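You operate a simulated robot arm through the tools that you are given. There is no shell and no other tool. Be economical: measure what you need, move in short steps, check, and stop when the job is done.

You run a simulated robot arm. Do the job below in one go: nothing can be reset, and whatever is moved stays where it is left.

## Task
Put the steel cartridge from the top of the wooden bench in the yellow parts bin. Then take the cap from the top of the steel table and put it on top of the gold brass vent there. Then open the slotted guard. Do these in the order given. Set down upright: steel cartridge, cap. The slotted guard goes anticlockwise seen from above.

It is judged by the outcome, as a careful person would: the job done as asked, and still so three seconds after it is handed in. It fails if anything else is knocked over, pushed out of place, dropped, spilled or broken. Lids that push on must go on centred and level and be pressed home; caps that screw on are set level and turned clockwise until they are tight.

## Robot
A 7-joint arm with a fingered hand on a trunk, on a base that drives. Base frame: it is fixed to the floor where the robot stands at the start and does not move with it; the origin is under the middle of the robot, x ahead of it, y to its left, z up; the surface under the hand at the start is at about z = 910. Lengths are in mm, angles in degrees, forces in N, time in s.
With the tool pointing down near the work surface it reaches from about 360 to 840 mm from the robot's upright axis, wherever it stands. Its first joint turns from -115.0 to 115.0 degrees. Places, roughly: brass vent [750, -7000, 1000]; cap [750, -7250, 1000]; slotted guard [-3300, -4800, 1000]; yellow parts bin inside (30x24 cm) [520, -320, 300]. Payload 5 kg.
Tool frame: the origin (TCP) lies between the finger pads and is the grasp point; the fingertips stand 32 mm ahead of it; z points along the fingers, y is the line along which they close. Largest opening 160 mm; the body of the gripper starts 89 mm behind the TCP. The gripper is a hand of 4 fingers: y runs from the thumb to the fingers, the wrist lies at [0, 0, -267] in the tool frame.
Orientation is that of the tool frame in the base frame, as a unit quaternion [x, y, z, w]. With the fingers straight down and closing along the base's y, the tool's x points along the base's -x, its y along +y and its z along -z.

## Interface
- The arm moves only by the tool nudge_tool. Its argument "commands" is a list of rows, each a list of 2 entries, a list of its own where there are three numbers: the turn, a rotation vector about the base's x, y, z in degrees, then the shift along the base's x, y, z in cm. In form: [[[rx, ry, rz], [x, y, z]], ...]. A call has 1 to 12 rows; each row is the pose to reach, as a shift and turn from the pose commanded when the call began. Rows are played at 5 a second. More than 50 mm and 8.6 degrees between two rows, and nothing of the call is played. Where a pose cannot be reached the arm comes as near as it can. A force on the tool above 40 N (or 10 N above the force at the start of the call, whichever is more), or a blocked arm, ends the call early, and 0.2 s more pass. In this call time passes only in rows, and 0.2 s behind the last. It gives the time, the measured TCP pose, the force on the tool (base axes), the opening and the grip force at its end, in the units of the frame above (readings bear some noise), with the torque about the TCP (base axes, N m) and any sound that the robot's microphone picked up, and new pictures: "show" is both (left out), scene, wrist or none.
- Cameras (640 x 400 px; columns grow to the right, rows downward): "scene" is now at [-1.2, 111.3, 1638.8]; the picture's right is [-0.61, -0.79, 0.00], its down [-0.64, 0.49, -0.58] and it looks along [0.46, -0.35, -0.81] (base axes); focal length 272 px, centre (320, 200). "wrist" rides on the gripper at [80, -4, -114] in the tool frame; the picture's right is [0.05, 1.00, 0.00], its down [-0.82, 0.04, -0.58] and it looks along [-0.58, 0.03, 0.82] (tool axes); focal length 265 px, centre (320, 200). There is no depth. A picture from a camera that has moved, and an enlarged one, comes with that camera's place and axes in the base frame and with its lens.
- move_column(by): slides the trunk up (or, below 0, down) by that many mm; the arm and the scene camera ride with it, the base frame stays. It gives what a move gives, with no picture.
- steer(legs): drives the robot by 1 to 6 legs, each [ahead, turn to the left] in mm and degrees, along the robot's own axes; the way and the turn of a leg run together, so that a leg with both is an arc; at most 1500 mm and 180 degrees a leg. The arm and the cameras ride along, it lands a little off, and it stops where it bumps. It gives what a move gives, and a new picture of the scene camera.
- curl_fingers(finger1, finger2, finger3, thumb_bend): sets how far each is bent, from 0 (flat) to 100 (curled in); at 30 the hand is open as for a grip, at 70 the pads meet at the TCP. One left out holds its place. A second passes; each finger stops where it meets its share of the squeeze, and holds until it gets a number again. It is the only way to open and close the hand. It gives what a move gives, with no picture; readings hold the bend of each and the force on the fingers (four entries, about 0 where the hand has none), thumb and palm.
- head_to(pan, tilt): turns the head with the scene camera to pan (to the left, within 155 degrees either way) and tilt (down, from -29 to 69), counted from straight ahead of the robot. It gives what a move gives, and a new picture of the scene camera.
- enlarge(camera, box): a new picture of the part [left, top, right, bottom] of that camera's present view, enlarged. No time passes.
- job_done(): hands the job in; it is judged then, once.

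Work in short steps. Places have to be worked out from the pictures, the camera data and where the tool is seen: move nearer, look again, correct. Check each grasp and each placing, and mend what went wrong. You have 165 turns and 260 pictures in all, those below and enlarged ones among them. Open the gripper and draw the arm clear of the work before you hand the job in, unless the task says otherwise; then end with one line.

The tools are called after "Request:" as name(argument=value, ...) on one line, values as JSON. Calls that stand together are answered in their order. nudge_tool: Moves the arm, as the interface text tells. Its arguments: {"type":"object","properties":{"commands":{"type":"array","items":{"type":"array"}},"show":{"type":"string","enum":["both","scene","wrist","none"]}},"required":["commands"]} The other tools are called the same way: move_column (by) slides the trunk up or down; curl_fingers (finger1, finger2, finger3, thumb_bend) moves the fingers one by one; steer (legs) drives the base; head_to (pan, tilt) turns the head that bears the scene camera; enlarge (camera, box) takes an enlarged picture of a part of a camera's view; job_done () hands the job in.

At the start:

```text
time: 0.0
eef_pos: [496.2, -226.4, 1161.2]
orientation: [0.0, 1.0, -0.001, 0.001]
contact_force: [0.5, -0.2, 0.8]
ft_torque: [0.0, -0.01, 0.02]
grip_width: 159.8
grasp_force: 0.0
shape: jaw
bend: [30.0, 30.0, 30.0, 30.0]
finger forces: [0.0, 0.0, 0.1, 0.1, 0.1, 0.1]
trunk travel left (down, up): [-775.0, 215.0]
robot x, y, heading: [0.0, -5.9, -0.1]
head pan, tilt: [-37.5, 54.3]
```

scene: 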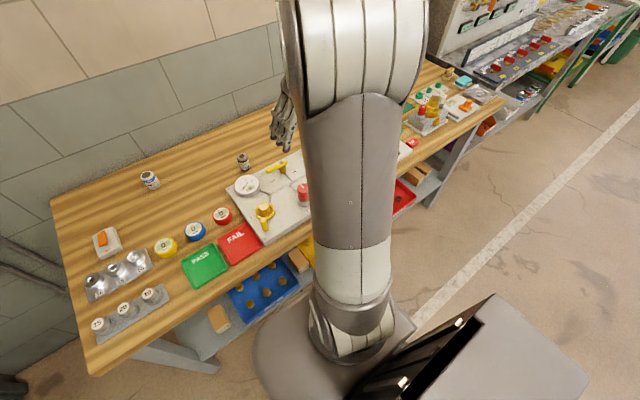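
wrist: 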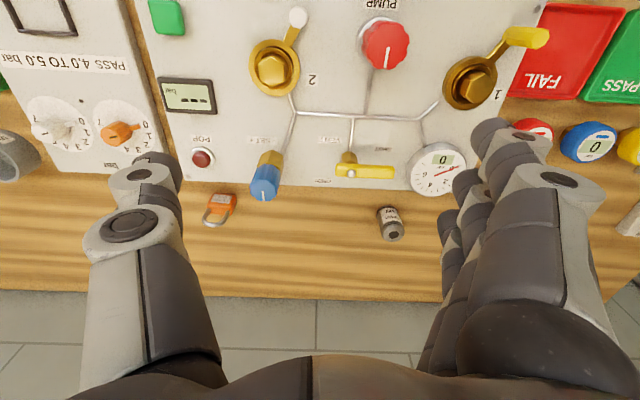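

I start by enlarging the scene to identify which of the small cylinders is the steel cartridge.

Request:
enlarge(camera="scene", box=[60, 120, 320, 280])

Request:
enlarge(camera="wrist", box=[320, 130, 520, 260])

Request:
enlarge(camera="scene", box=[390, 50, 520, 150])

```text
2.46 times, centred on (190, 200) of scene
camera zoom: at [-1.2, 111.3, 1638.8], right [-0.61, -0.79, 0.0], down [-0.64, 0.49, -0.58], along [0.46, -0.35, -0.81], focal length 669 px, centre (640, 200)
```

zoom: 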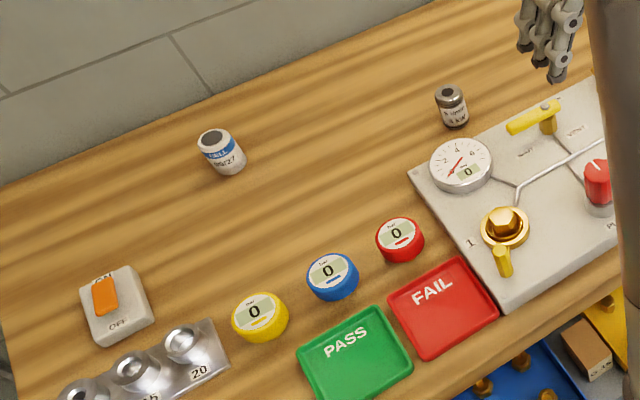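

```text
3.08 times, centred on (420, 195) of wrist
camera zoom: at [416.3, -230.5, 1277.9], right [-0.05, 1.0, 0.0], down [0.82, 0.04, 0.58], along [0.58, 0.03, -0.82], focal length 817 px, centre (12, 215)
```

zoom: 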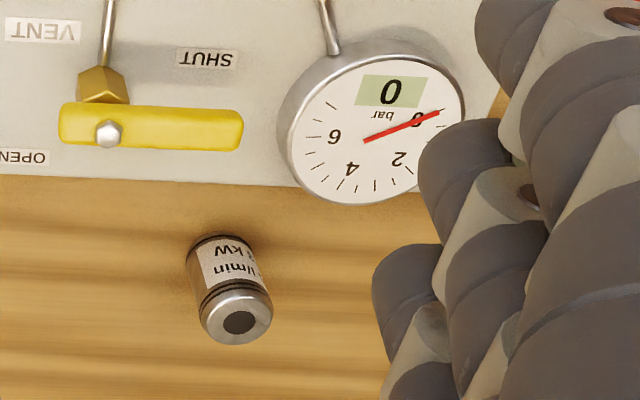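

```text
4.00 times, centred on (455, 100) of scene
camera zoom: at [-1.2, 111.3, 1638.8], right [-0.61, -0.79, 0.0], down [-0.64, 0.49, -0.58], along [0.46, -0.35, -0.81], focal length 1087 px, centre (-220, 600)
```

zoom: 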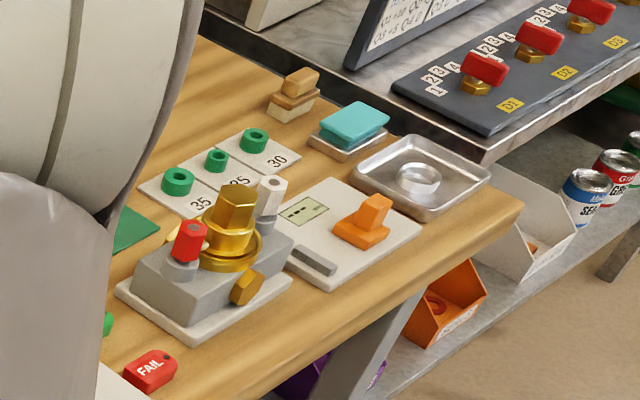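

The small dark-steel cylinder near the gauge, at about (700, -88), is the steel cartridge. Next I look towards the yellow bin under the bench.

Request:
head_to(pan=-10, tilt=60)

Request:
head_to(pan=150, tilt=25)

Request:
head_to(pan=-90, tilt=20)

Request:
head_to(pan=-150, tilt=20)

```text
time: 0.9
eef_pos: [495.9, -225.5, 1163.2]
orientation: [0.001, 1.0, 0.0, -0.001]
contact_force: [0.7, -0.4, 0.1]
ft_torque: [0.02, 0.01, 0.01]
grip_width: 159.8
grasp_force: 0.0
shape: jaw
bend: [30.0, 30.0, 30.0, 30.0]
finger forces: [0.0, 0.0, 0.1, 0.0, 0.0, 0.0]
trunk travel left (down, up): [-775.0, 215.0]
robot x, y, heading: [-4.0, 2.0, 0.1]
head pan, tilt: [-10.0, 60.0]
camera scene: at [6.6, 143.9, 1631.9], right [-0.17, -0.98, 0.0], down [-0.85, 0.15, -0.5], along [0.49, -0.09, -0.87], focal length 272 px, centre (320, 200)
```

scene: 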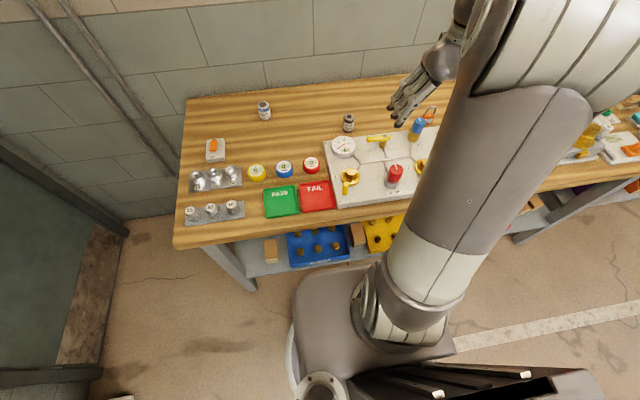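

```text
time: 3.4
eef_pos: [496.5, -225.5, 1162.6]
orientation: [-0.001, 1.0, 0.0, 0.0]
contact_force: [0.9, 0.5, 1.1]
ft_torque: [-0.02, -0.02, -0.04]
grip_width: 159.6
grasp_force: 0.0
shape: jaw
bend: [30.0, 30.0, 30.0, 30.0]
finger forces: [0.0, 0.0, 0.0, 0.1, 0.0, 0.1]
trunk travel left (down, up): [-775.0, 215.0]
robot x, y, heading: [0.1, -1.7, -0.0]
head pan, tilt: [150.0, 25.0]
camera scene: at [-138.8, 201.7, 1681.9], right [0.5, 0.87, 0.0], down [0.37, -0.21, -0.91], along [-0.78, 0.45, -0.42], focal length 272 px, centre (320, 200)
```

scene: 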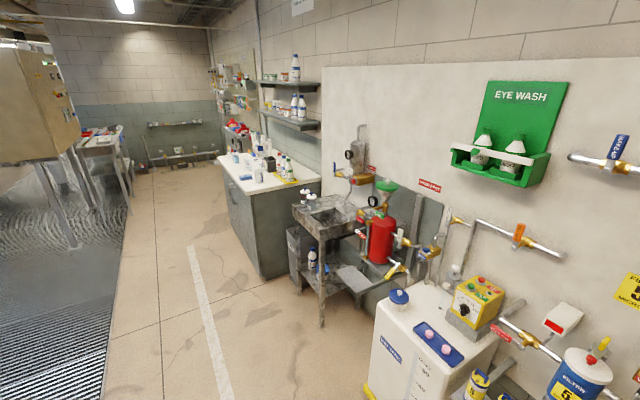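

```text
time: 6.8
eef_pos: [496.0, -226.5, 1162.3]
orientation: [0.001, 1.0, -0.001, 0.0]
contact_force: [-0.7, -0.1, 0.0]
ft_torque: [0.03, -0.02, 0.01]
grip_width: 159.7
grasp_force: 0.0
shape: jaw
bend: [30.0, 30.0, 30.0, 30.0]
finger forces: [0.1, 0.0, 0.1, 0.0, 0.0, 0.0]
trunk travel left (down, up): [-775.0, 215.0]
robot x, y, heading: [-0.4, -2.4, 0.0]
head pan, tilt: [-90.0, 20.0]
camera scene: at [-59.0, 62.4, 1690.0], right [-1.0, 0.0, 0.0], down [0.0, 0.34, -0.94], along [0.0, -0.94, -0.34], focal length 272 px, centre (320, 200)
```

scene: 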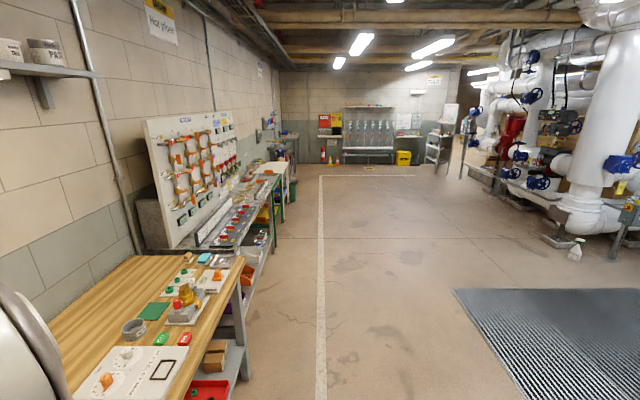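

```text
time: 8.1
eef_pos: [496.3, -225.5, 1162.5]
orientation: [0.0, 1.0, -0.001, 0.0]
contact_force: [-0.9, 0.6, -1.5]
ft_torque: [-0.02, -0.02, -0.01]
grip_width: 160.0
grasp_force: 0.1
shape: jaw
bend: [30.0, 30.0, 30.0, 30.0]
finger forces: [0.0, 0.1, 0.0, 0.0, 0.0, 0.0]
trunk travel left (down, up): [-775.0, 215.0]
robot x, y, heading: [2.7, -0.6, 0.2]
head pan, tilt: [-150.0, 20.0]
camera scene: at [-139.6, 108.9, 1690.0], right [-0.5, 0.87, 0.0], down [0.3, 0.17, -0.94], along [-0.81, -0.47, -0.34], focal length 272 px, centre (320, 200)
```

scene: 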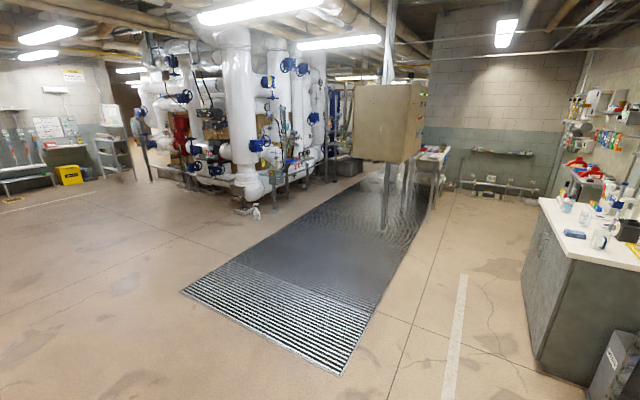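

The area behind is clear, and the bench's front edge is near x≈341, with the bin beneath it. I move the hand towards the cartridge with a slight 20° forward tilt, staying high, and then check.

Request:
nudge_tool(commands=[[[0, -3.3, 0], [3.4, 2.3, -1]], [[0, -6.6, 0], [6.8, 4.6, -2]], [[0, -10, 0], [10.2, 6.9, -4]], [[0, -13.3, 0], [13.6, 9.2, -6]], [[0, -16.6, 0], [17, 11.5, -8]], [[0, -20, 0], [20, 13.8, -10]]], show="wrist")

Request:
head_to(pan=-5, tilt=50)

```text
time: 9.5
eef_pos: [696.6, -89.1, 1065.6]
orientation: [-0.001, 0.985, 0.0, 0.175]
contact_force: [-0.1, -0.1, -0.5]
ft_torque: [-0.01, 0.02, 0.0]
grip_width: 160.0
grasp_force: 0.0
shape: jaw
bend: [30.0, 30.0, 30.0, 30.0]
finger forces: [0.1, 0.0, 0.0, 0.0, 0.0, 0.1]
trunk travel left (down, up): [-775.0, 215.0]
robot x, y, heading: [-1.6, 1.7, 0.1]
head pan, tilt: [-150.0, 20.0]
camera wrist: at [583.6, -93.0, 1145.2], right [-0.05, 1.0, -0.02], down [0.57, 0.04, 0.82], along [0.82, 0.03, -0.57], focal length 265 px, centre (320, 200)
```

wrist: 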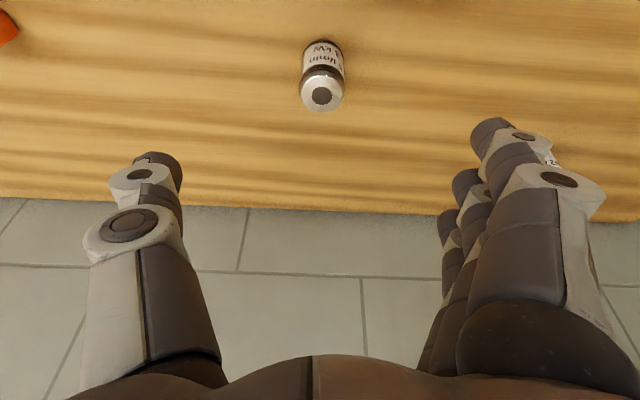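

```text
time: 11.8
eef_pos: [695.6, -89.2, 1065.1]
orientation: [0.001, 0.985, 0.0, 0.174]
contact_force: [-0.2, 0.1, -1.0]
ft_torque: [0.02, 0.0, 0.03]
grip_width: 159.8
grasp_force: 0.1
shape: jaw
bend: [30.0, 30.0, 30.0, 30.0]
finger forces: [0.1, 0.0, 0.0, 0.0, 0.1, 0.0]
trunk travel left (down, up): [-775.0, 215.0]
robot x, y, heading: [1.8, 0.7, -0.0]
head pan, tilt: [-5.0, 50.0]
camera scene: at [17.7, 148.8, 1644.4], right [-0.09, -1.0, 0.0], down [-0.76, 0.07, -0.64], along [0.64, -0.06, -0.77], focal length 272 px, centre (320, 200)
```

scene: 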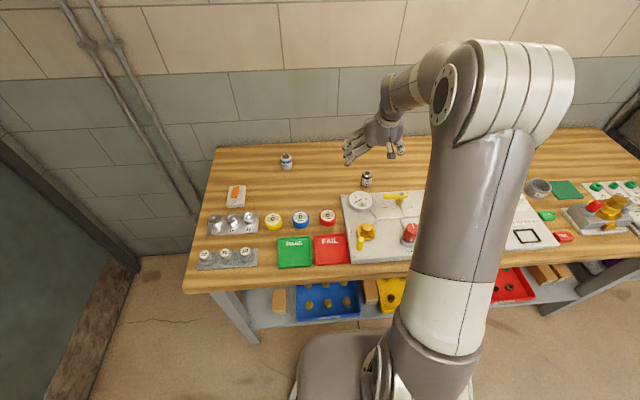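

The cartridge is about 35 mm across and 44 tall, near (711, -89). I reduce the tilt to 10° so the fingertips can get low, come down partway, and narrow the hand.

Request:
nudge_tool(commands=[[[0, 5, 0], [0.7, 0, -3]], [[0, 10, 0], [1.5, 0, -6]]], show="none")

Request:
curl_fingers(finger1=48, finger2=48, finger3=48, thumb_bend=48)

Request:
enlarge(camera="wrist", box=[120, 0, 520, 250])

Request:
enlarge(camera="scene", box=[320, 100, 480, 220])

```text
time: 12.4
eef_pos: [711.1, -88.6, 1005.0]
orientation: [0.0, 0.996, 0.0, 0.086]
contact_force: [0.2, -0.5, 0.5]
ft_torque: [0.03, 0.02, 0.02]
grip_width: 160.1
grasp_force: 0.1
shape: jaw
bend: [30.0, 30.0, 30.0, 30.0]
finger forces: [0.0, 0.1, 0.1, 0.1, 0.0, 0.0]
trunk travel left (down, up): [-775.0, 215.0]
robot x, y, heading: [0.5, 0.6, 0.1]
head pan, tilt: [-5.0, 50.0]
```

```text
time: 13.4
eef_pos: [711.6, -88.9, 1005.1]
orientation: [0.0, 0.996, 0.0, 0.087]
contact_force: [-0.5, 0.0, -0.2]
ft_torque: [0.0, 0.01, -0.01]
grip_width: 99.9
grasp_force: 0.0
shape: fingers
bend: [48.0, 48.0, 48.0, 48.0]
finger forces: [0.0, 0.1, 0.0, 0.1, 0.0, 0.0]
trunk travel left (down, up): [-775.0, 215.0]
robot x, y, heading: [-3.1, -1.6, 0.0]
head pan, tilt: [-5.0, 50.0]
```

```text
1.60 times, centred on (320, 125) of wrist
camera zoom: at [612.9, -93.7, 1103.8], right [-0.05, 1.0, -0.01], down [0.7, 0.04, 0.71], along [0.71, 0.03, -0.7], focal length 425 px, centre (320, 320)
```

zoom: 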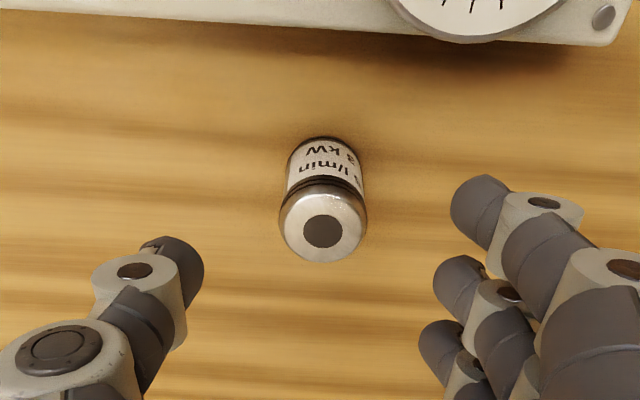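

```text
3.33 times, centred on (400, 160) of scene
camera zoom: at [17.8, 148.9, 1644.4], right [-0.09, -1.0, 0.0], down [-0.76, 0.07, -0.64], along [0.64, -0.06, -0.77], focal length 906 px, centre (53, 333)
```

zoom: 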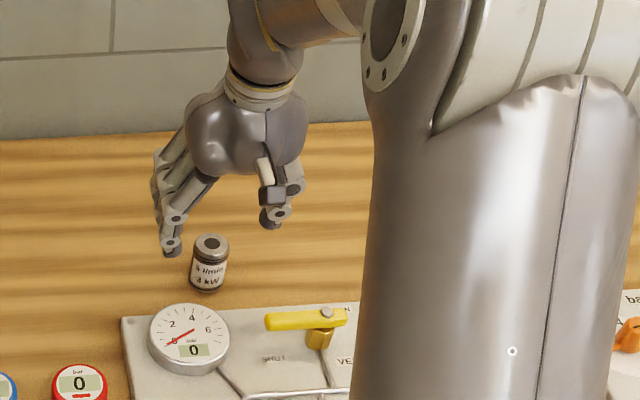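

The cartridge sits directly under the TCP at (711, -89), with its top at about 957. I descend straight to z≈951.

Request:
nudge_tool(commands=[[[0, 0, 0], [0, 0, -2]], [[0, 0, 0], [0, 0, -4]], [[0, 0, 0], [0, 0, -5.4]]], show="both")

```text
time: 14.2
eef_pos: [710.7, -88.6, 948.7]
orientation: [0.0, 0.996, 0.0, 0.086]
contact_force: [-0.3, -0.4, 1.0]
ft_torque: [0.01, 0.0, -0.02]
grip_width: 99.8
grasp_force: 0.1
shape: fingers
bend: [48.0, 48.0, 48.0, 48.0]
finger forces: [0.0, 0.0, 0.0, 0.0, 0.1, 0.1]
trunk travel left (down, up): [-775.0, 215.0]
robot x, y, heading: [0.5, -0.7, 0.1]
head pan, tilt: [-5.0, 50.0]
camera scene: at [18.0, 148.8, 1644.5], right [-0.09, -1.0, 0.0], down [-0.76, 0.07, -0.64], along [0.64, -0.06, -0.77], focal length 272 px, centre (320, 200)
camera wrist: at [612.8, -92.0, 1048.1], right [-0.05, 1.0, -0.01], down [0.7, 0.04, 0.71], along [0.71, 0.03, -0.7], focal length 265 px, centre (320, 200)
```

scene: 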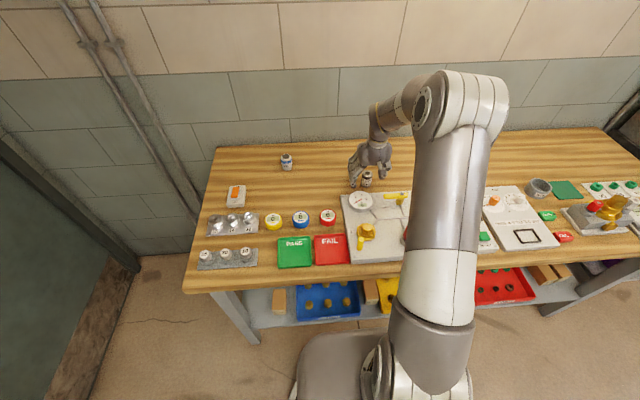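
wrist: 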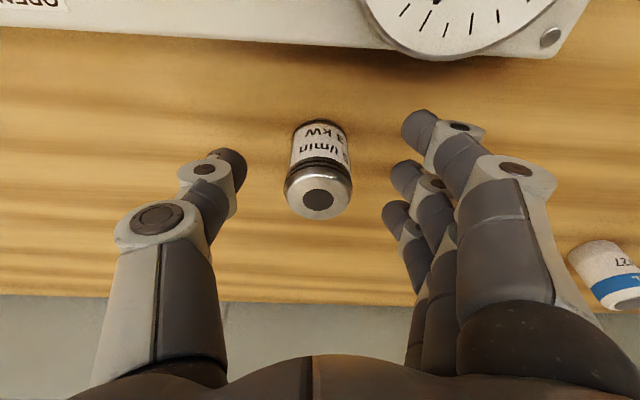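

The cartridge's top is right at the TCP, so I close the hand.

Request:
curl_fingers(finger1=68, finger2=68, finger3=68, thumb_bend=68)

Request:
enlarge(camera="wrist", box=[120, 50, 520, 300])

```text
time: 15.2
eef_pos: [710.7, -87.2, 949.5]
orientation: [0.0, 0.996, 0.0, 0.087]
contact_force: [-0.6, 0.4, -0.4]
ft_torque: [0.03, 0.04, 0.0]
grip_width: 37.2
grasp_force: 10.1
shape: fingers
bend: [68.0, 61.0, 67.0, 65.0]
finger forces: [0.0, 8.4, 1.5, 0.0, 10.4, 0.0]
trunk travel left (down, up): [-775.0, 215.0]
robot x, y, heading: [2.1, 1.9, 0.0]
head pan, tilt: [-5.0, 50.0]
```

```text
1.60 times, centred on (320, 175) of wrist
camera zoom: at [612.7, -92.1, 1048.5], right [-0.05, 1.0, -0.01], down [0.7, 0.04, 0.71], along [0.71, 0.03, -0.7], focal length 425 px, centre (320, 240)
```

zoom: 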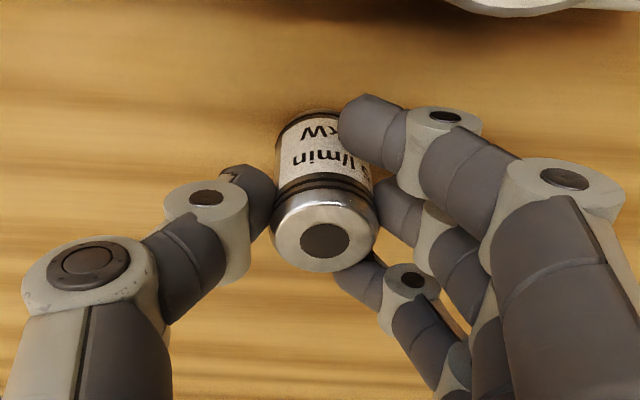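

Gripped at 10 N with the cartridge between the thumb and fingers. I firm up the squeeze slightly and lift straight up.

Request:
curl_fingers(finger1=72, finger2=72, finger3=72, thumb_bend=72)

Request:
nudge_tool(commands=[[[0, 0, 0], [0, 0, 2]], [[0, 0, 0], [0, 0, 6]], [[0, 0, 0], [0, 0, 10]], [[0, 0, 0], [0, 0, 15]]], show="wrist")

```text
time: 16.2
eef_pos: [711.9, -87.7, 948.7]
orientation: [0.0, 0.996, 0.001, 0.087]
contact_force: [-0.6, -0.3, -0.2]
ft_torque: [0.01, 0.01, 0.0]
grip_width: 29.4
grasp_force: 14.6
shape: fingers
bend: [72.0, 60.0, 69.0, 66.0]
finger forces: [0.0, 8.0, 6.5, 0.1, 15.5, 0.0]
trunk travel left (down, up): [-775.0, 215.0]
robot x, y, heading: [0.2, 0.2, -0.0]
head pan, tilt: [-5.0, 50.0]
```

```text
time: 17.2
eef_pos: [706.4, -89.7, 1100.6]
orientation: [0.0, 0.996, 0.0, 0.087]
contact_force: [-1.3, 0.1, -3.6]
ft_torque: [0.01, 0.0, 0.01]
grip_width: 29.4
grasp_force: 15.2
shape: fingers
bend: [72.0, 60.0, 69.0, 66.0]
finger forces: [0.0, 8.0, 6.8, 0.1, 15.4, 0.1]
trunk travel left (down, up): [-775.0, 215.0]
robot x, y, heading: [-2.4, 1.4, -0.0]
head pan, tilt: [-5.0, 50.0]
camera wrist: at [608.6, -93.6, 1199.8], right [-0.05, 1.0, -0.01], down [0.7, 0.04, 0.71], along [0.71, 0.03, -0.7], focal length 265 px, centre (320, 200)
```

wrist: 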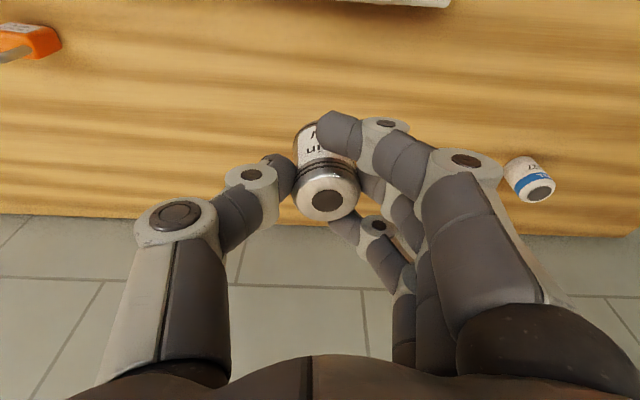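

The cartridge is held. I back the robot straight away from the bench and look down at the bin.

Request:
steer(legs=[[-550, 0]])

Request:
enlarge(camera="wrist", box=[220, 80, 440, 240])

```text
time: 20.3
eef_pos: [157.3, -88.3, 1099.6]
orientation: [0.0, 0.996, 0.0, 0.087]
contact_force: [0.5, 0.1, -2.6]
ft_torque: [0.04, 0.01, 0.04]
grip_width: 29.3
grasp_force: 14.7
shape: fingers
bend: [72.0, 60.0, 69.0, 66.0]
finger forces: [0.0, 8.1, 7.0, 0.0, 15.4, 0.0]
trunk travel left (down, up): [-775.0, 215.0]
robot x, y, heading: [-548.5, -1.5, 0.3]
head pan, tilt: [-5.0, 50.0]
camera scene: at [-533.4, 148.3, 1644.4], right [-0.09, -1.0, 0.0], down [-0.76, 0.07, -0.64], along [0.64, -0.05, -0.77], focal length 272 px, centre (320, 200)
```

scene: 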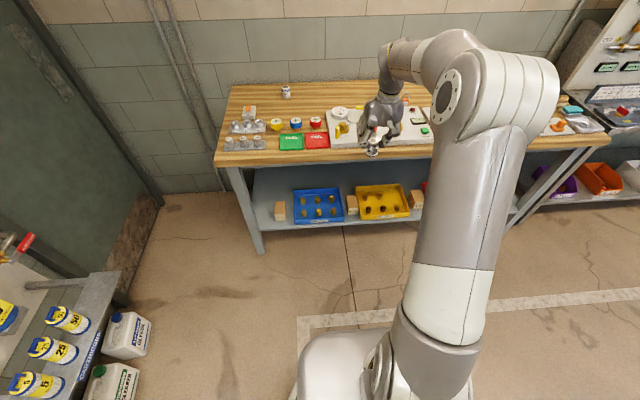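

```text
2.50 times, centred on (330, 160) of wrist
camera zoom: at [58.9, -93.3, 1199.5], right [-0.05, 1.0, -0.01], down [0.7, 0.04, 0.71], along [0.71, 0.03, -0.7], focal length 664 px, centre (295, 300)
```

zoom: 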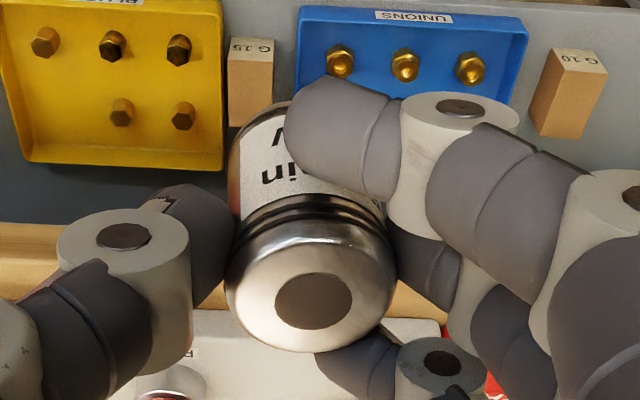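

The tray holds five plugs. I enlarge the bin to find free floor.

Request:
enlarge(camera="scene", box=[330, 170, 430, 232])

Request:
enlarge(camera="wrist", box=[180, 60, 340, 160])

```text
6.40 times, centred on (380, 201) of scene
camera zoom: at [-533.4, 148.3, 1644.4], right [-0.09, -1.0, 0.0], down [-0.76, 0.07, -0.64], along [0.64, -0.05, -0.77], focal length 1740 px, centre (-64, 194)
```

zoom: 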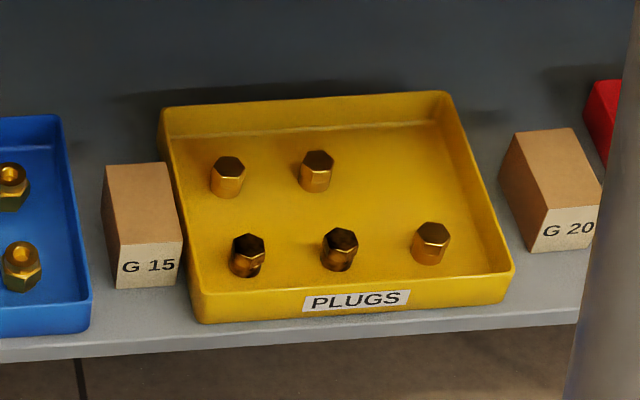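

```text
4.00 times, centred on (260, 110) of wrist
camera zoom: at [58.9, -93.3, 1199.5], right [-0.05, 1.0, -0.01], down [0.7, 0.04, 0.71], along [0.71, 0.03, -0.7], focal length 1062 px, centre (560, 560)
```

zoom: 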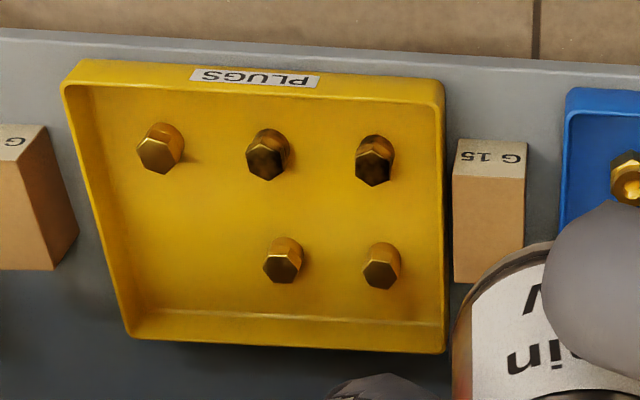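

Floor space in the bin is free around (525, -405). I shift the robot 310 mm to the right by turning, driving and turning back, then lower the trunk.

Request:
steer(legs=[[0, -90], [310, 0], [0, 90]])

Request:
move_column(by=-660)

Request:
head_to(pan=-5, tilt=30)

Request:
nudge_tool(commands=[[[0, 0, 0], [0, 0, 0]]], show="wrist")

```text
time: 30.2
eef_pos: [156.8, -380.7, 1099.2]
orientation: [-0.019, 0.996, 0.002, 0.087]
contact_force: [0.8, 0.0, -2.2]
ft_torque: [0.0, 0.02, -0.05]
grip_width: 29.2
grasp_force: 14.9
shape: fingers
bend: [72.0, 60.0, 69.0, 67.0]
finger forces: [0.0, 7.2, 7.4, 0.1, 15.0, 0.0]
trunk travel left (down, up): [-775.0, 215.0]
robot x, y, heading: [-552.8, -318.8, 2.2]
head pan, tilt: [-5.0, 50.0]
camera scene: at [-541.2, -169.7, 1644.4], right [-0.05, -1.0, 0.0], down [-0.77, 0.04, -0.64], along [0.64, -0.03, -0.77], focal length 272 px, centre (320, 200)
```

scene: 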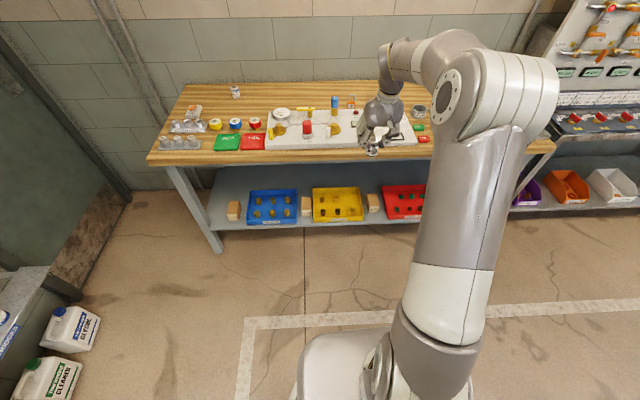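

```text
refused: -660 is not a number from -400 to 400
```

```text
time: 31.1
eef_pos: [156.3, -382.9, 1099.9]
orientation: [-0.018, 0.996, 0.002, 0.087]
contact_force: [0.0, 0.2, -1.9]
ft_torque: [0.0, 0.06, 0.03]
grip_width: 29.1
grasp_force: 14.9
shape: fingers
bend: [72.0, 60.0, 69.0, 67.0]
finger forces: [0.0, 7.2, 7.3, 0.0, 15.0, 0.0]
trunk travel left (down, up): [-775.0, 215.0]
robot x, y, heading: [-556.7, -318.3, 2.4]
head pan, tilt: [-5.0, 30.0]
camera scene: at [-527.8, -170.6, 1673.9], right [-0.05, -1.0, 0.0], down [-0.5, 0.02, -0.87], along [0.86, -0.04, -0.5], focal length 272 px, centre (320, 200)
```

scene: 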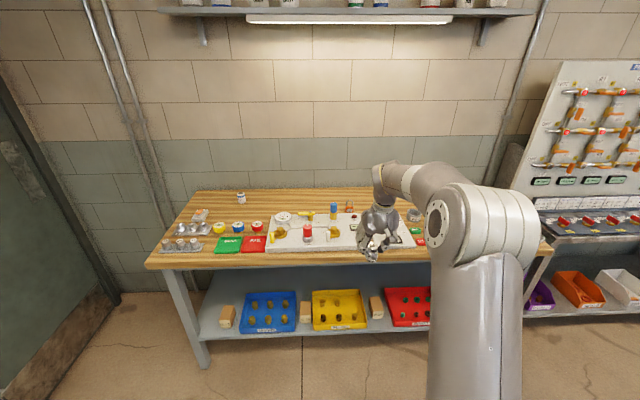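

```text
time: 31.5
eef_pos: [157.1, -382.0, 1099.3]
orientation: [-0.019, 0.996, 0.002, 0.087]
contact_force: [-0.7, -0.4, -2.5]
ft_torque: [-0.04, 0.02, 0.02]
grip_width: 29.0
grasp_force: 14.3
shape: fingers
bend: [72.0, 60.0, 69.0, 67.0]
finger forces: [0.0, 7.0, 7.4, 0.0, 15.0, 0.1]
trunk travel left (down, up): [-775.0, 215.0]
robot x, y, heading: [-552.6, -319.2, 2.1]
head pan, tilt: [-5.0, 30.0]
camera wrist: at [59.1, -390.2, 1199.1], right [-0.09, 1.0, -0.01], down [0.7, 0.07, 0.71], along [0.71, 0.06, -0.7], focal length 265 px, centre (320, 200)
```

wrist: 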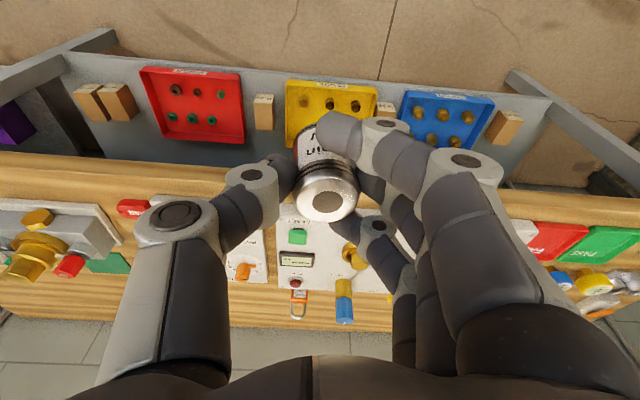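

Everything is as planned, so I lower the trunk in two steps (TCP target z≈440).

Request:
move_column(by=-350)

Request:
move_column(by=-310)

Request:
nudge_tool(commands=[[[0, 0, 0], [0, 0, 0]]], show="both")

```text
time: 34.9
eef_pos: [156.3, -383.0, 750.3]
orientation: [-0.019, 0.996, 0.002, 0.087]
contact_force: [-0.3, 0.0, -2.4]
ft_torque: [-0.02, 0.03, 0.03]
grip_width: 29.3
grasp_force: 15.1
shape: fingers
bend: [72.0, 60.0, 69.0, 67.0]
finger forces: [0.1, 7.2, 7.3, 0.0, 15.0, 0.0]
trunk travel left (down, up): [-425.0, 565.0]
robot x, y, heading: [-551.4, -318.8, 2.2]
head pan, tilt: [-5.0, 30.0]
```

```text
time: 38.0
eef_pos: [156.7, -383.2, 439.5]
orientation: [-0.019, 0.996, 0.002, 0.087]
contact_force: [-0.5, 0.9, -2.7]
ft_torque: [0.01, -0.01, 0.0]
grip_width: 28.9
grasp_force: 14.6
shape: fingers
bend: [72.0, 60.0, 69.0, 67.0]
finger forces: [0.0, 7.2, 7.3, 0.0, 15.0, 0.1]
trunk travel left (down, up): [-115.0, 875.0]
robot x, y, heading: [-552.4, -321.6, 2.1]
head pan, tilt: [-5.0, 30.0]
```

```text
time: 38.4
eef_pos: [156.8, -382.3, 440.5]
orientation: [-0.02, 0.996, 0.002, 0.088]
contact_force: [0.1, -0.3, -2.2]
ft_torque: [0.0, 0.01, 0.0]
grip_width: 29.0
grasp_force: 15.1
shape: fingers
bend: [72.0, 60.0, 69.0, 67.0]
finger forces: [0.0, 7.2, 7.4, 0.0, 15.1, 0.1]
trunk travel left (down, up): [-115.0, 875.0]
robot x, y, heading: [-553.1, -320.9, 2.1]
head pan, tilt: [-5.0, 30.0]
camera scene: at [-528.0, -170.6, 1014.0], right [-0.05, -1.0, 0.0], down [-0.5, 0.02, -0.87], along [0.86, -0.04, -0.5], focal length 272 px, centre (320, 200)
camera wrist: at [58.9, -390.2, 539.1], right [-0.09, 1.0, -0.01], down [0.7, 0.07, 0.71], along [0.71, 0.06, -0.7], focal length 265 px, centre (320, 200)
```

scene: 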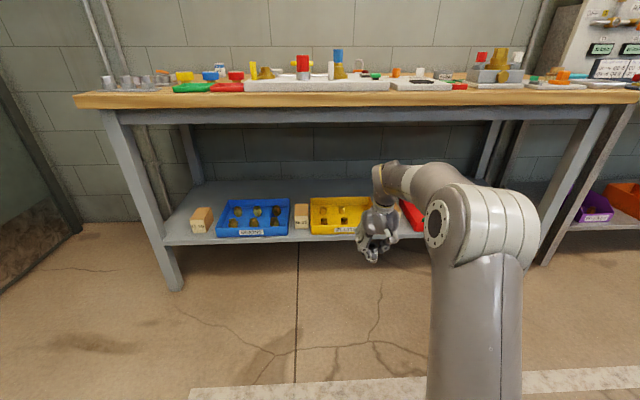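
wrist: 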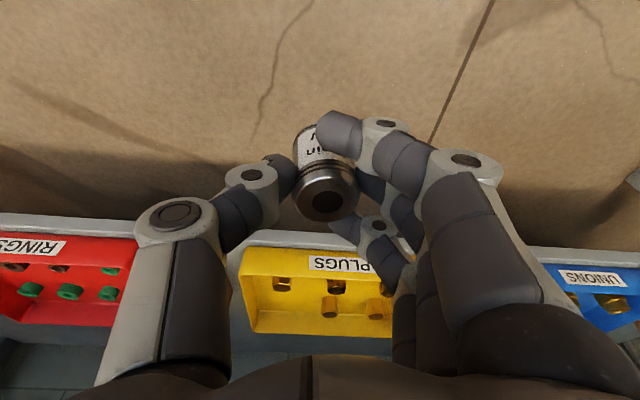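

The hand is in front of the shelf. I extend the arm 100 mm to flatten the forearm, shift right to the target line, and lower a bit before entering under the bench.

Request:
nudge_tool(commands=[[[0, 0, 0], [4, -1, 0]], [[0, 0, 0], [8, -2, -1]], [[0, 0, 0], [11, -3.5, -2]]], show="both")

Request:
enlarge(camera="wrist", box=[220, 80, 440, 340])

```text
time: 39.2
eef_pos: [264.1, -419.7, 423.0]
orientation: [-0.019, 0.996, 0.001, 0.087]
contact_force: [0.6, -0.4, -1.0]
ft_torque: [0.01, 0.06, 0.03]
grip_width: 29.0
grasp_force: 15.0
shape: fingers
bend: [72.0, 60.0, 69.0, 67.0]
finger forces: [0.1, 7.2, 7.6, 0.0, 15.0, 0.0]
trunk travel left (down, up): [-115.0, 875.0]
robot x, y, heading: [-553.9, -320.9, 2.2]
head pan, tilt: [-5.0, 30.0]
camera scene: at [-528.1, -170.6, 1014.0], right [-0.05, -1.0, 0.0], down [-0.5, 0.02, -0.87], along [0.86, -0.04, -0.5], focal length 272 px, centre (320, 200)
camera wrist: at [167.7, -427.3, 521.7], right [-0.09, 1.0, -0.01], down [0.7, 0.07, 0.71], along [0.71, 0.06, -0.7], focal length 265 px, centre (320, 200)
```

scene: 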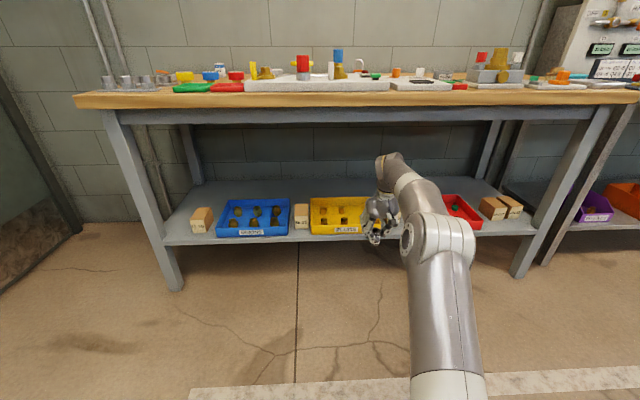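
wrist: 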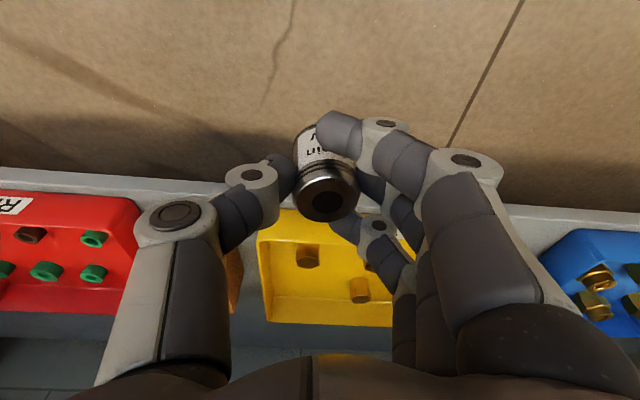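

```text
1.54 times, centred on (330, 210) of wrist
camera zoom: at [167.7, -427.3, 521.7], right [-0.09, 1.0, -0.01], down [0.7, 0.07, 0.71], along [0.71, 0.06, -0.7], focal length 408 px, centre (305, 185)
```

zoom: 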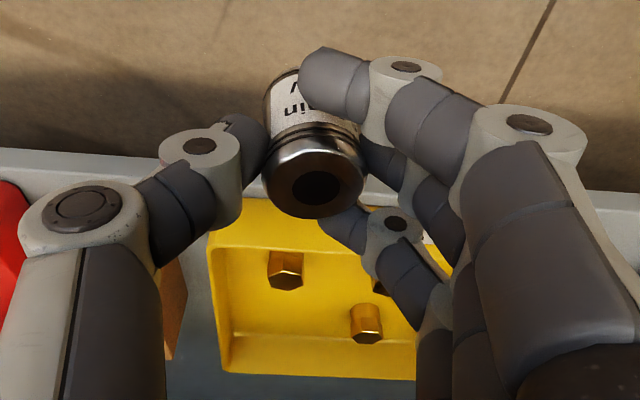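

The forearm is now level at about z 740, below the bench apron. I drive forward 268 mm so the hand goes over the bin at TCP z≈412.

Request:
move_column(by=-10)

Request:
steer(legs=[[268, -1]])

Request:
nudge_tool(commands=[[[0, 0, 0], [0, 0, 0]]], show="wrist")

```text
time: 39.8
eef_pos: [265.7, -419.5, 412.7]
orientation: [-0.019, 0.996, 0.002, 0.088]
contact_force: [0.4, -0.1, -3.0]
ft_torque: [-0.02, 0.03, -0.01]
grip_width: 29.1
grasp_force: 14.7
shape: fingers
bend: [72.0, 60.0, 69.0, 67.0]
finger forces: [0.0, 7.3, 7.6, 0.0, 15.0, 0.0]
trunk travel left (down, up): [-105.0, 885.0]
robot x, y, heading: [-556.2, -320.2, 2.1]
head pan, tilt: [-5.0, 30.0]
```

```text
time: 41.7
eef_pos: [540.3, -417.9, 413.1]
orientation: [-0.015, 0.996, 0.002, 0.087]
contact_force: [-0.9, 0.3, -2.7]
ft_torque: [-0.02, -0.02, 0.03]
grip_width: 23.9
grasp_force: 8.3
shape: fingers
bend: [72.0, 58.0, 72.0, 69.0]
finger forces: [0.0, 8.0, 0.1, 0.1, 7.8, 0.0]
trunk travel left (down, up): [-105.0, 885.0]
robot x, y, heading: [-279.3, -312.0, 1.5]
head pan, tilt: [-5.0, 30.0]
camera scene: at [-251.1, -161.7, 1003.9], right [-0.06, -1.0, 0.0], down [-0.5, 0.03, -0.87], along [0.86, -0.05, -0.5], focal length 272 px, centre (320, 200)
```

scene: 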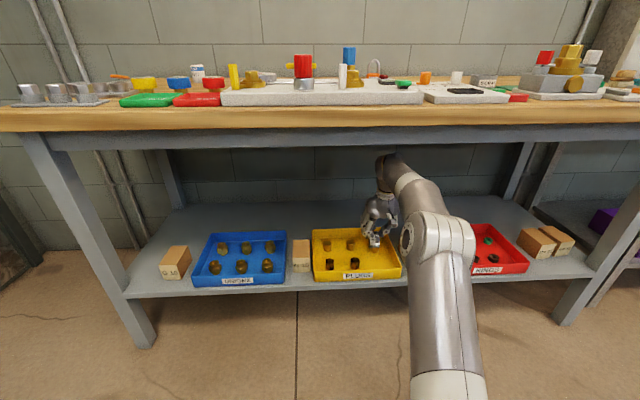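

```text
time: 42.1
eef_pos: [539.4, -416.7, 411.3]
orientation: [-0.014, 0.996, 0.001, 0.086]
contact_force: [-0.3, 0.8, -2.9]
ft_torque: [-0.01, 0.03, 0.02]
grip_width: 23.9
grasp_force: 7.8
shape: fingers
bend: [72.0, 58.0, 72.0, 69.0]
finger forces: [0.0, 8.1, 0.1, 0.1, 7.6, 0.1]
trunk travel left (down, up): [-105.0, 885.0]
robot x, y, heading: [-275.3, -313.5, 1.6]
head pan, tilt: [-5.0, 30.0]
camera wrist: at [441.9, -424.6, 511.3], right [-0.08, 1.0, -0.01], down [0.7, 0.06, 0.71], along [0.71, 0.05, -0.7], focal length 265 px, centre (320, 200)
```

wrist: 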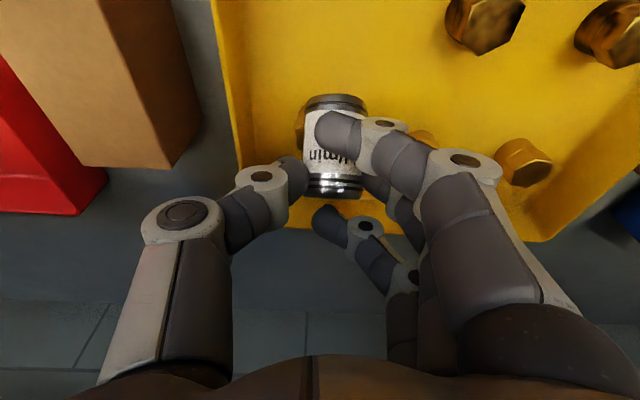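

The grip reading changed and the cartridge has pivoted in the fingers, so it may have touched something. I enlarge both views before moving.

Request:
enlarge(camera="wrist", box=[200, 0, 440, 240])

Request:
enlarge(camera="scene", box=[300, 190, 420, 290])

```text
1.67 times, centred on (320, 120) of wrist
camera zoom: at [441.9, -424.6, 511.3], right [-0.08, 1.0, -0.01], down [0.7, 0.06, 0.71], along [0.71, 0.05, -0.7], focal length 442 px, centre (320, 333)
```

zoom: 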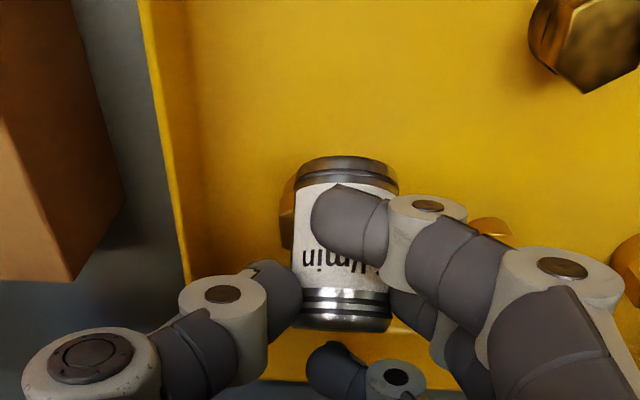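

```text
4.00 times, centred on (360, 240) of scene
camera zoom: at [-251.1, -161.7, 1004.0], right [-0.06, -1.0, 0.0], down [-0.5, 0.03, -0.87], along [0.86, -0.05, -0.5], focal length 1087 px, centre (160, 40)
```

zoom: 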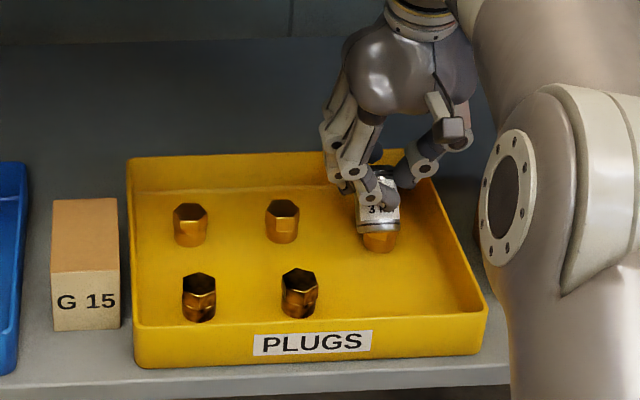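

The cartridge pushed the front-right plug backward, and the plug was taller than I judged. I raise the hand gently and look again before mending both.

Request:
nudge_tool(commands=[[[0, 0, 0], [0, 0, 1.5]], [[0, 0, 0], [0, 0, 3]]], show="both")

Request:
enlarge(camera="scene", box=[300, 170, 420, 290])

```text
time: 42.7
eef_pos: [540.1, -416.9, 441.4]
orientation: [-0.015, 0.996, 0.002, 0.087]
contact_force: [0.6, -0.5, -2.5]
ft_torque: [-0.02, 0.0, 0.0]
grip_width: 24.0
grasp_force: 7.3
shape: fingers
bend: [72.0, 58.0, 72.0, 69.0]
finger forces: [0.1, 7.7, 0.1, 0.1, 7.5, 0.1]
trunk travel left (down, up): [-105.0, 885.0]
robot x, y, heading: [-282.3, -313.7, 1.6]
head pan, tilt: [-5.0, 30.0]
camera scene: at [-251.0, -161.7, 1003.9], right [-0.06, -1.0, 0.0], down [-0.5, 0.03, -0.87], along [0.86, -0.05, -0.5], focal length 272 px, centre (320, 200)
camera wrist: at [442.0, -424.4, 540.9], right [-0.08, 1.0, -0.01], down [0.7, 0.06, 0.71], along [0.71, 0.05, -0.7], focal length 265 px, centre (320, 200)
```

scene: 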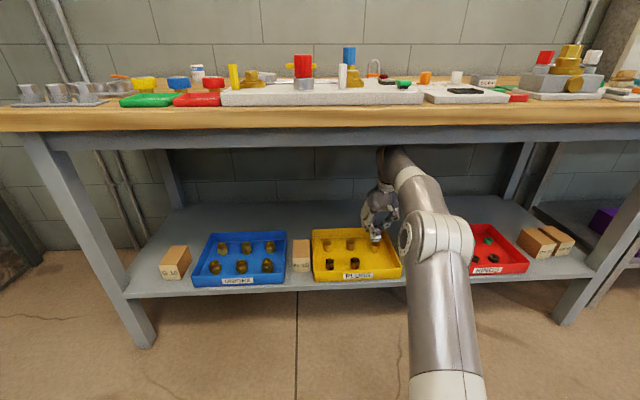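
wrist: 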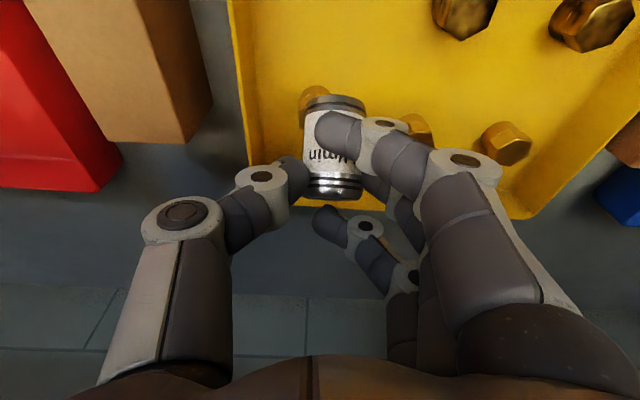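

```text
3.33 times, centred on (360, 230) of scene
camera zoom: at [-251.0, -161.7, 1003.9], right [-0.06, -1.0, 0.0], down [-0.5, 0.03, -0.87], along [0.86, -0.05, -0.5], focal length 906 px, centre (187, 100)
```

zoom: 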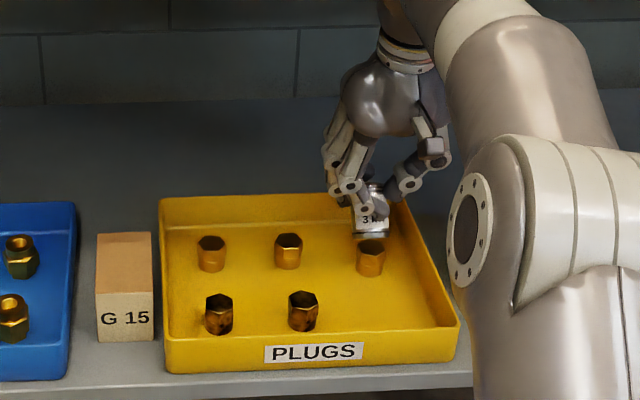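

The bin floor seems to be nearer z≈330, and the plug now stands at about (513, -412), still upright. I back the hand to the free front-right part of the bin and tilt it forward, to bring the pivoted cartridge closer to upright.

Request:
nudge_tool(commands=[[[0, 0, 0], [-2.5, 0.3, 0.3]], [[0, -7, 0], [-5, 0.6, 0.3]], [[0, -14, 0], [-7.5, 0.9, 0.3]], [[0, -21, 0], [-9, 1.2, 0.3]], [[0, -28, 0], [-9.5, 1.2, 0.3]]], show="both")

Request:
enlarge(camera="wrist", box=[200, 60, 440, 260])

Request:
enlarge(camera="scene", box=[300, 170, 420, 290])

```text
time: 43.9
eef_pos: [445.8, -404.8, 446.7]
orientation: [-0.013, 0.946, -0.003, 0.324]
contact_force: [0.9, 0.0, -0.1]
ft_torque: [-0.01, 0.01, -0.01]
grip_width: 18.6
grasp_force: 0.0
shape: fingers
bend: [72.0, 67.0, 72.0, 72.0]
finger forces: [0.1, 0.0, 0.0, 0.0, 0.0, 0.0]
trunk travel left (down, up): [-105.0, 885.0]
robot x, y, heading: [-277.7, -309.7, 1.7]
head pan, tilt: [-5.0, 30.0]
camera scene: at [-251.2, -161.6, 1004.0], right [-0.06, -1.0, 0.0], down [-0.5, 0.03, -0.87], along [0.86, -0.05, -0.5], focal length 272 px, centre (320, 200)
camera wrist: at [312.8, -412.7, 487.6], right [-0.07, 1.0, -0.05], down [0.28, 0.06, 0.96], along [0.96, 0.05, -0.29], focal length 265 px, centre (320, 200)
```

scene: 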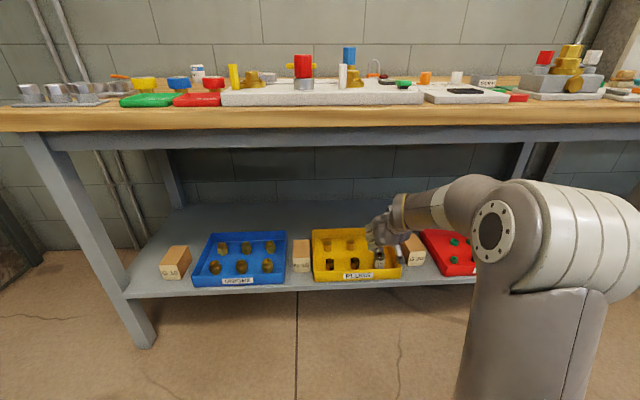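
wrist: 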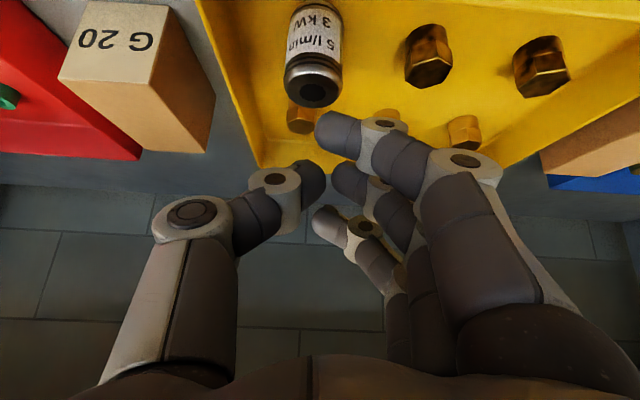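

```text
2.00 times, centred on (320, 160) of wrist
camera zoom: at [312.8, -412.7, 487.6], right [-0.07, 1.0, -0.05], down [0.28, 0.06, 0.96], along [0.96, 0.05, -0.29], focal length 531 px, centre (320, 280)
```

zoom: 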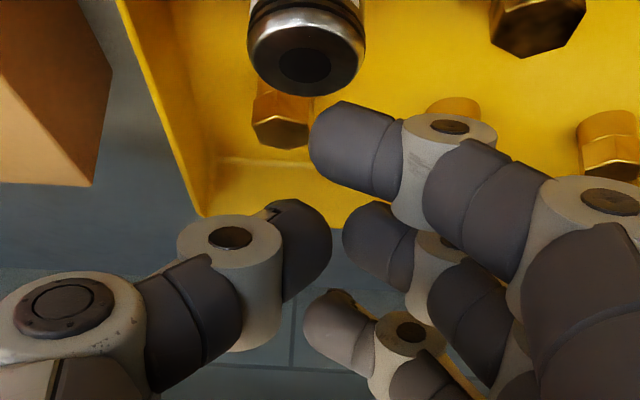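

```text
3.33 times, centred on (360, 230) of scene
camera zoom: at [-251.2, -161.6, 1004.0], right [-0.06, -1.0, 0.0], down [-0.5, 0.03, -0.87], along [0.86, -0.05, -0.5], focal length 906 px, centre (187, 100)
```

zoom: 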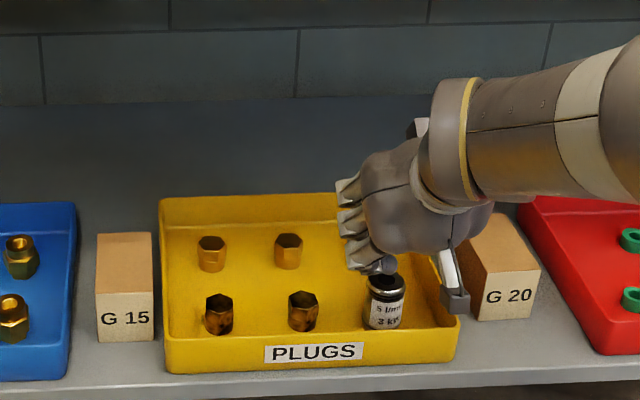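

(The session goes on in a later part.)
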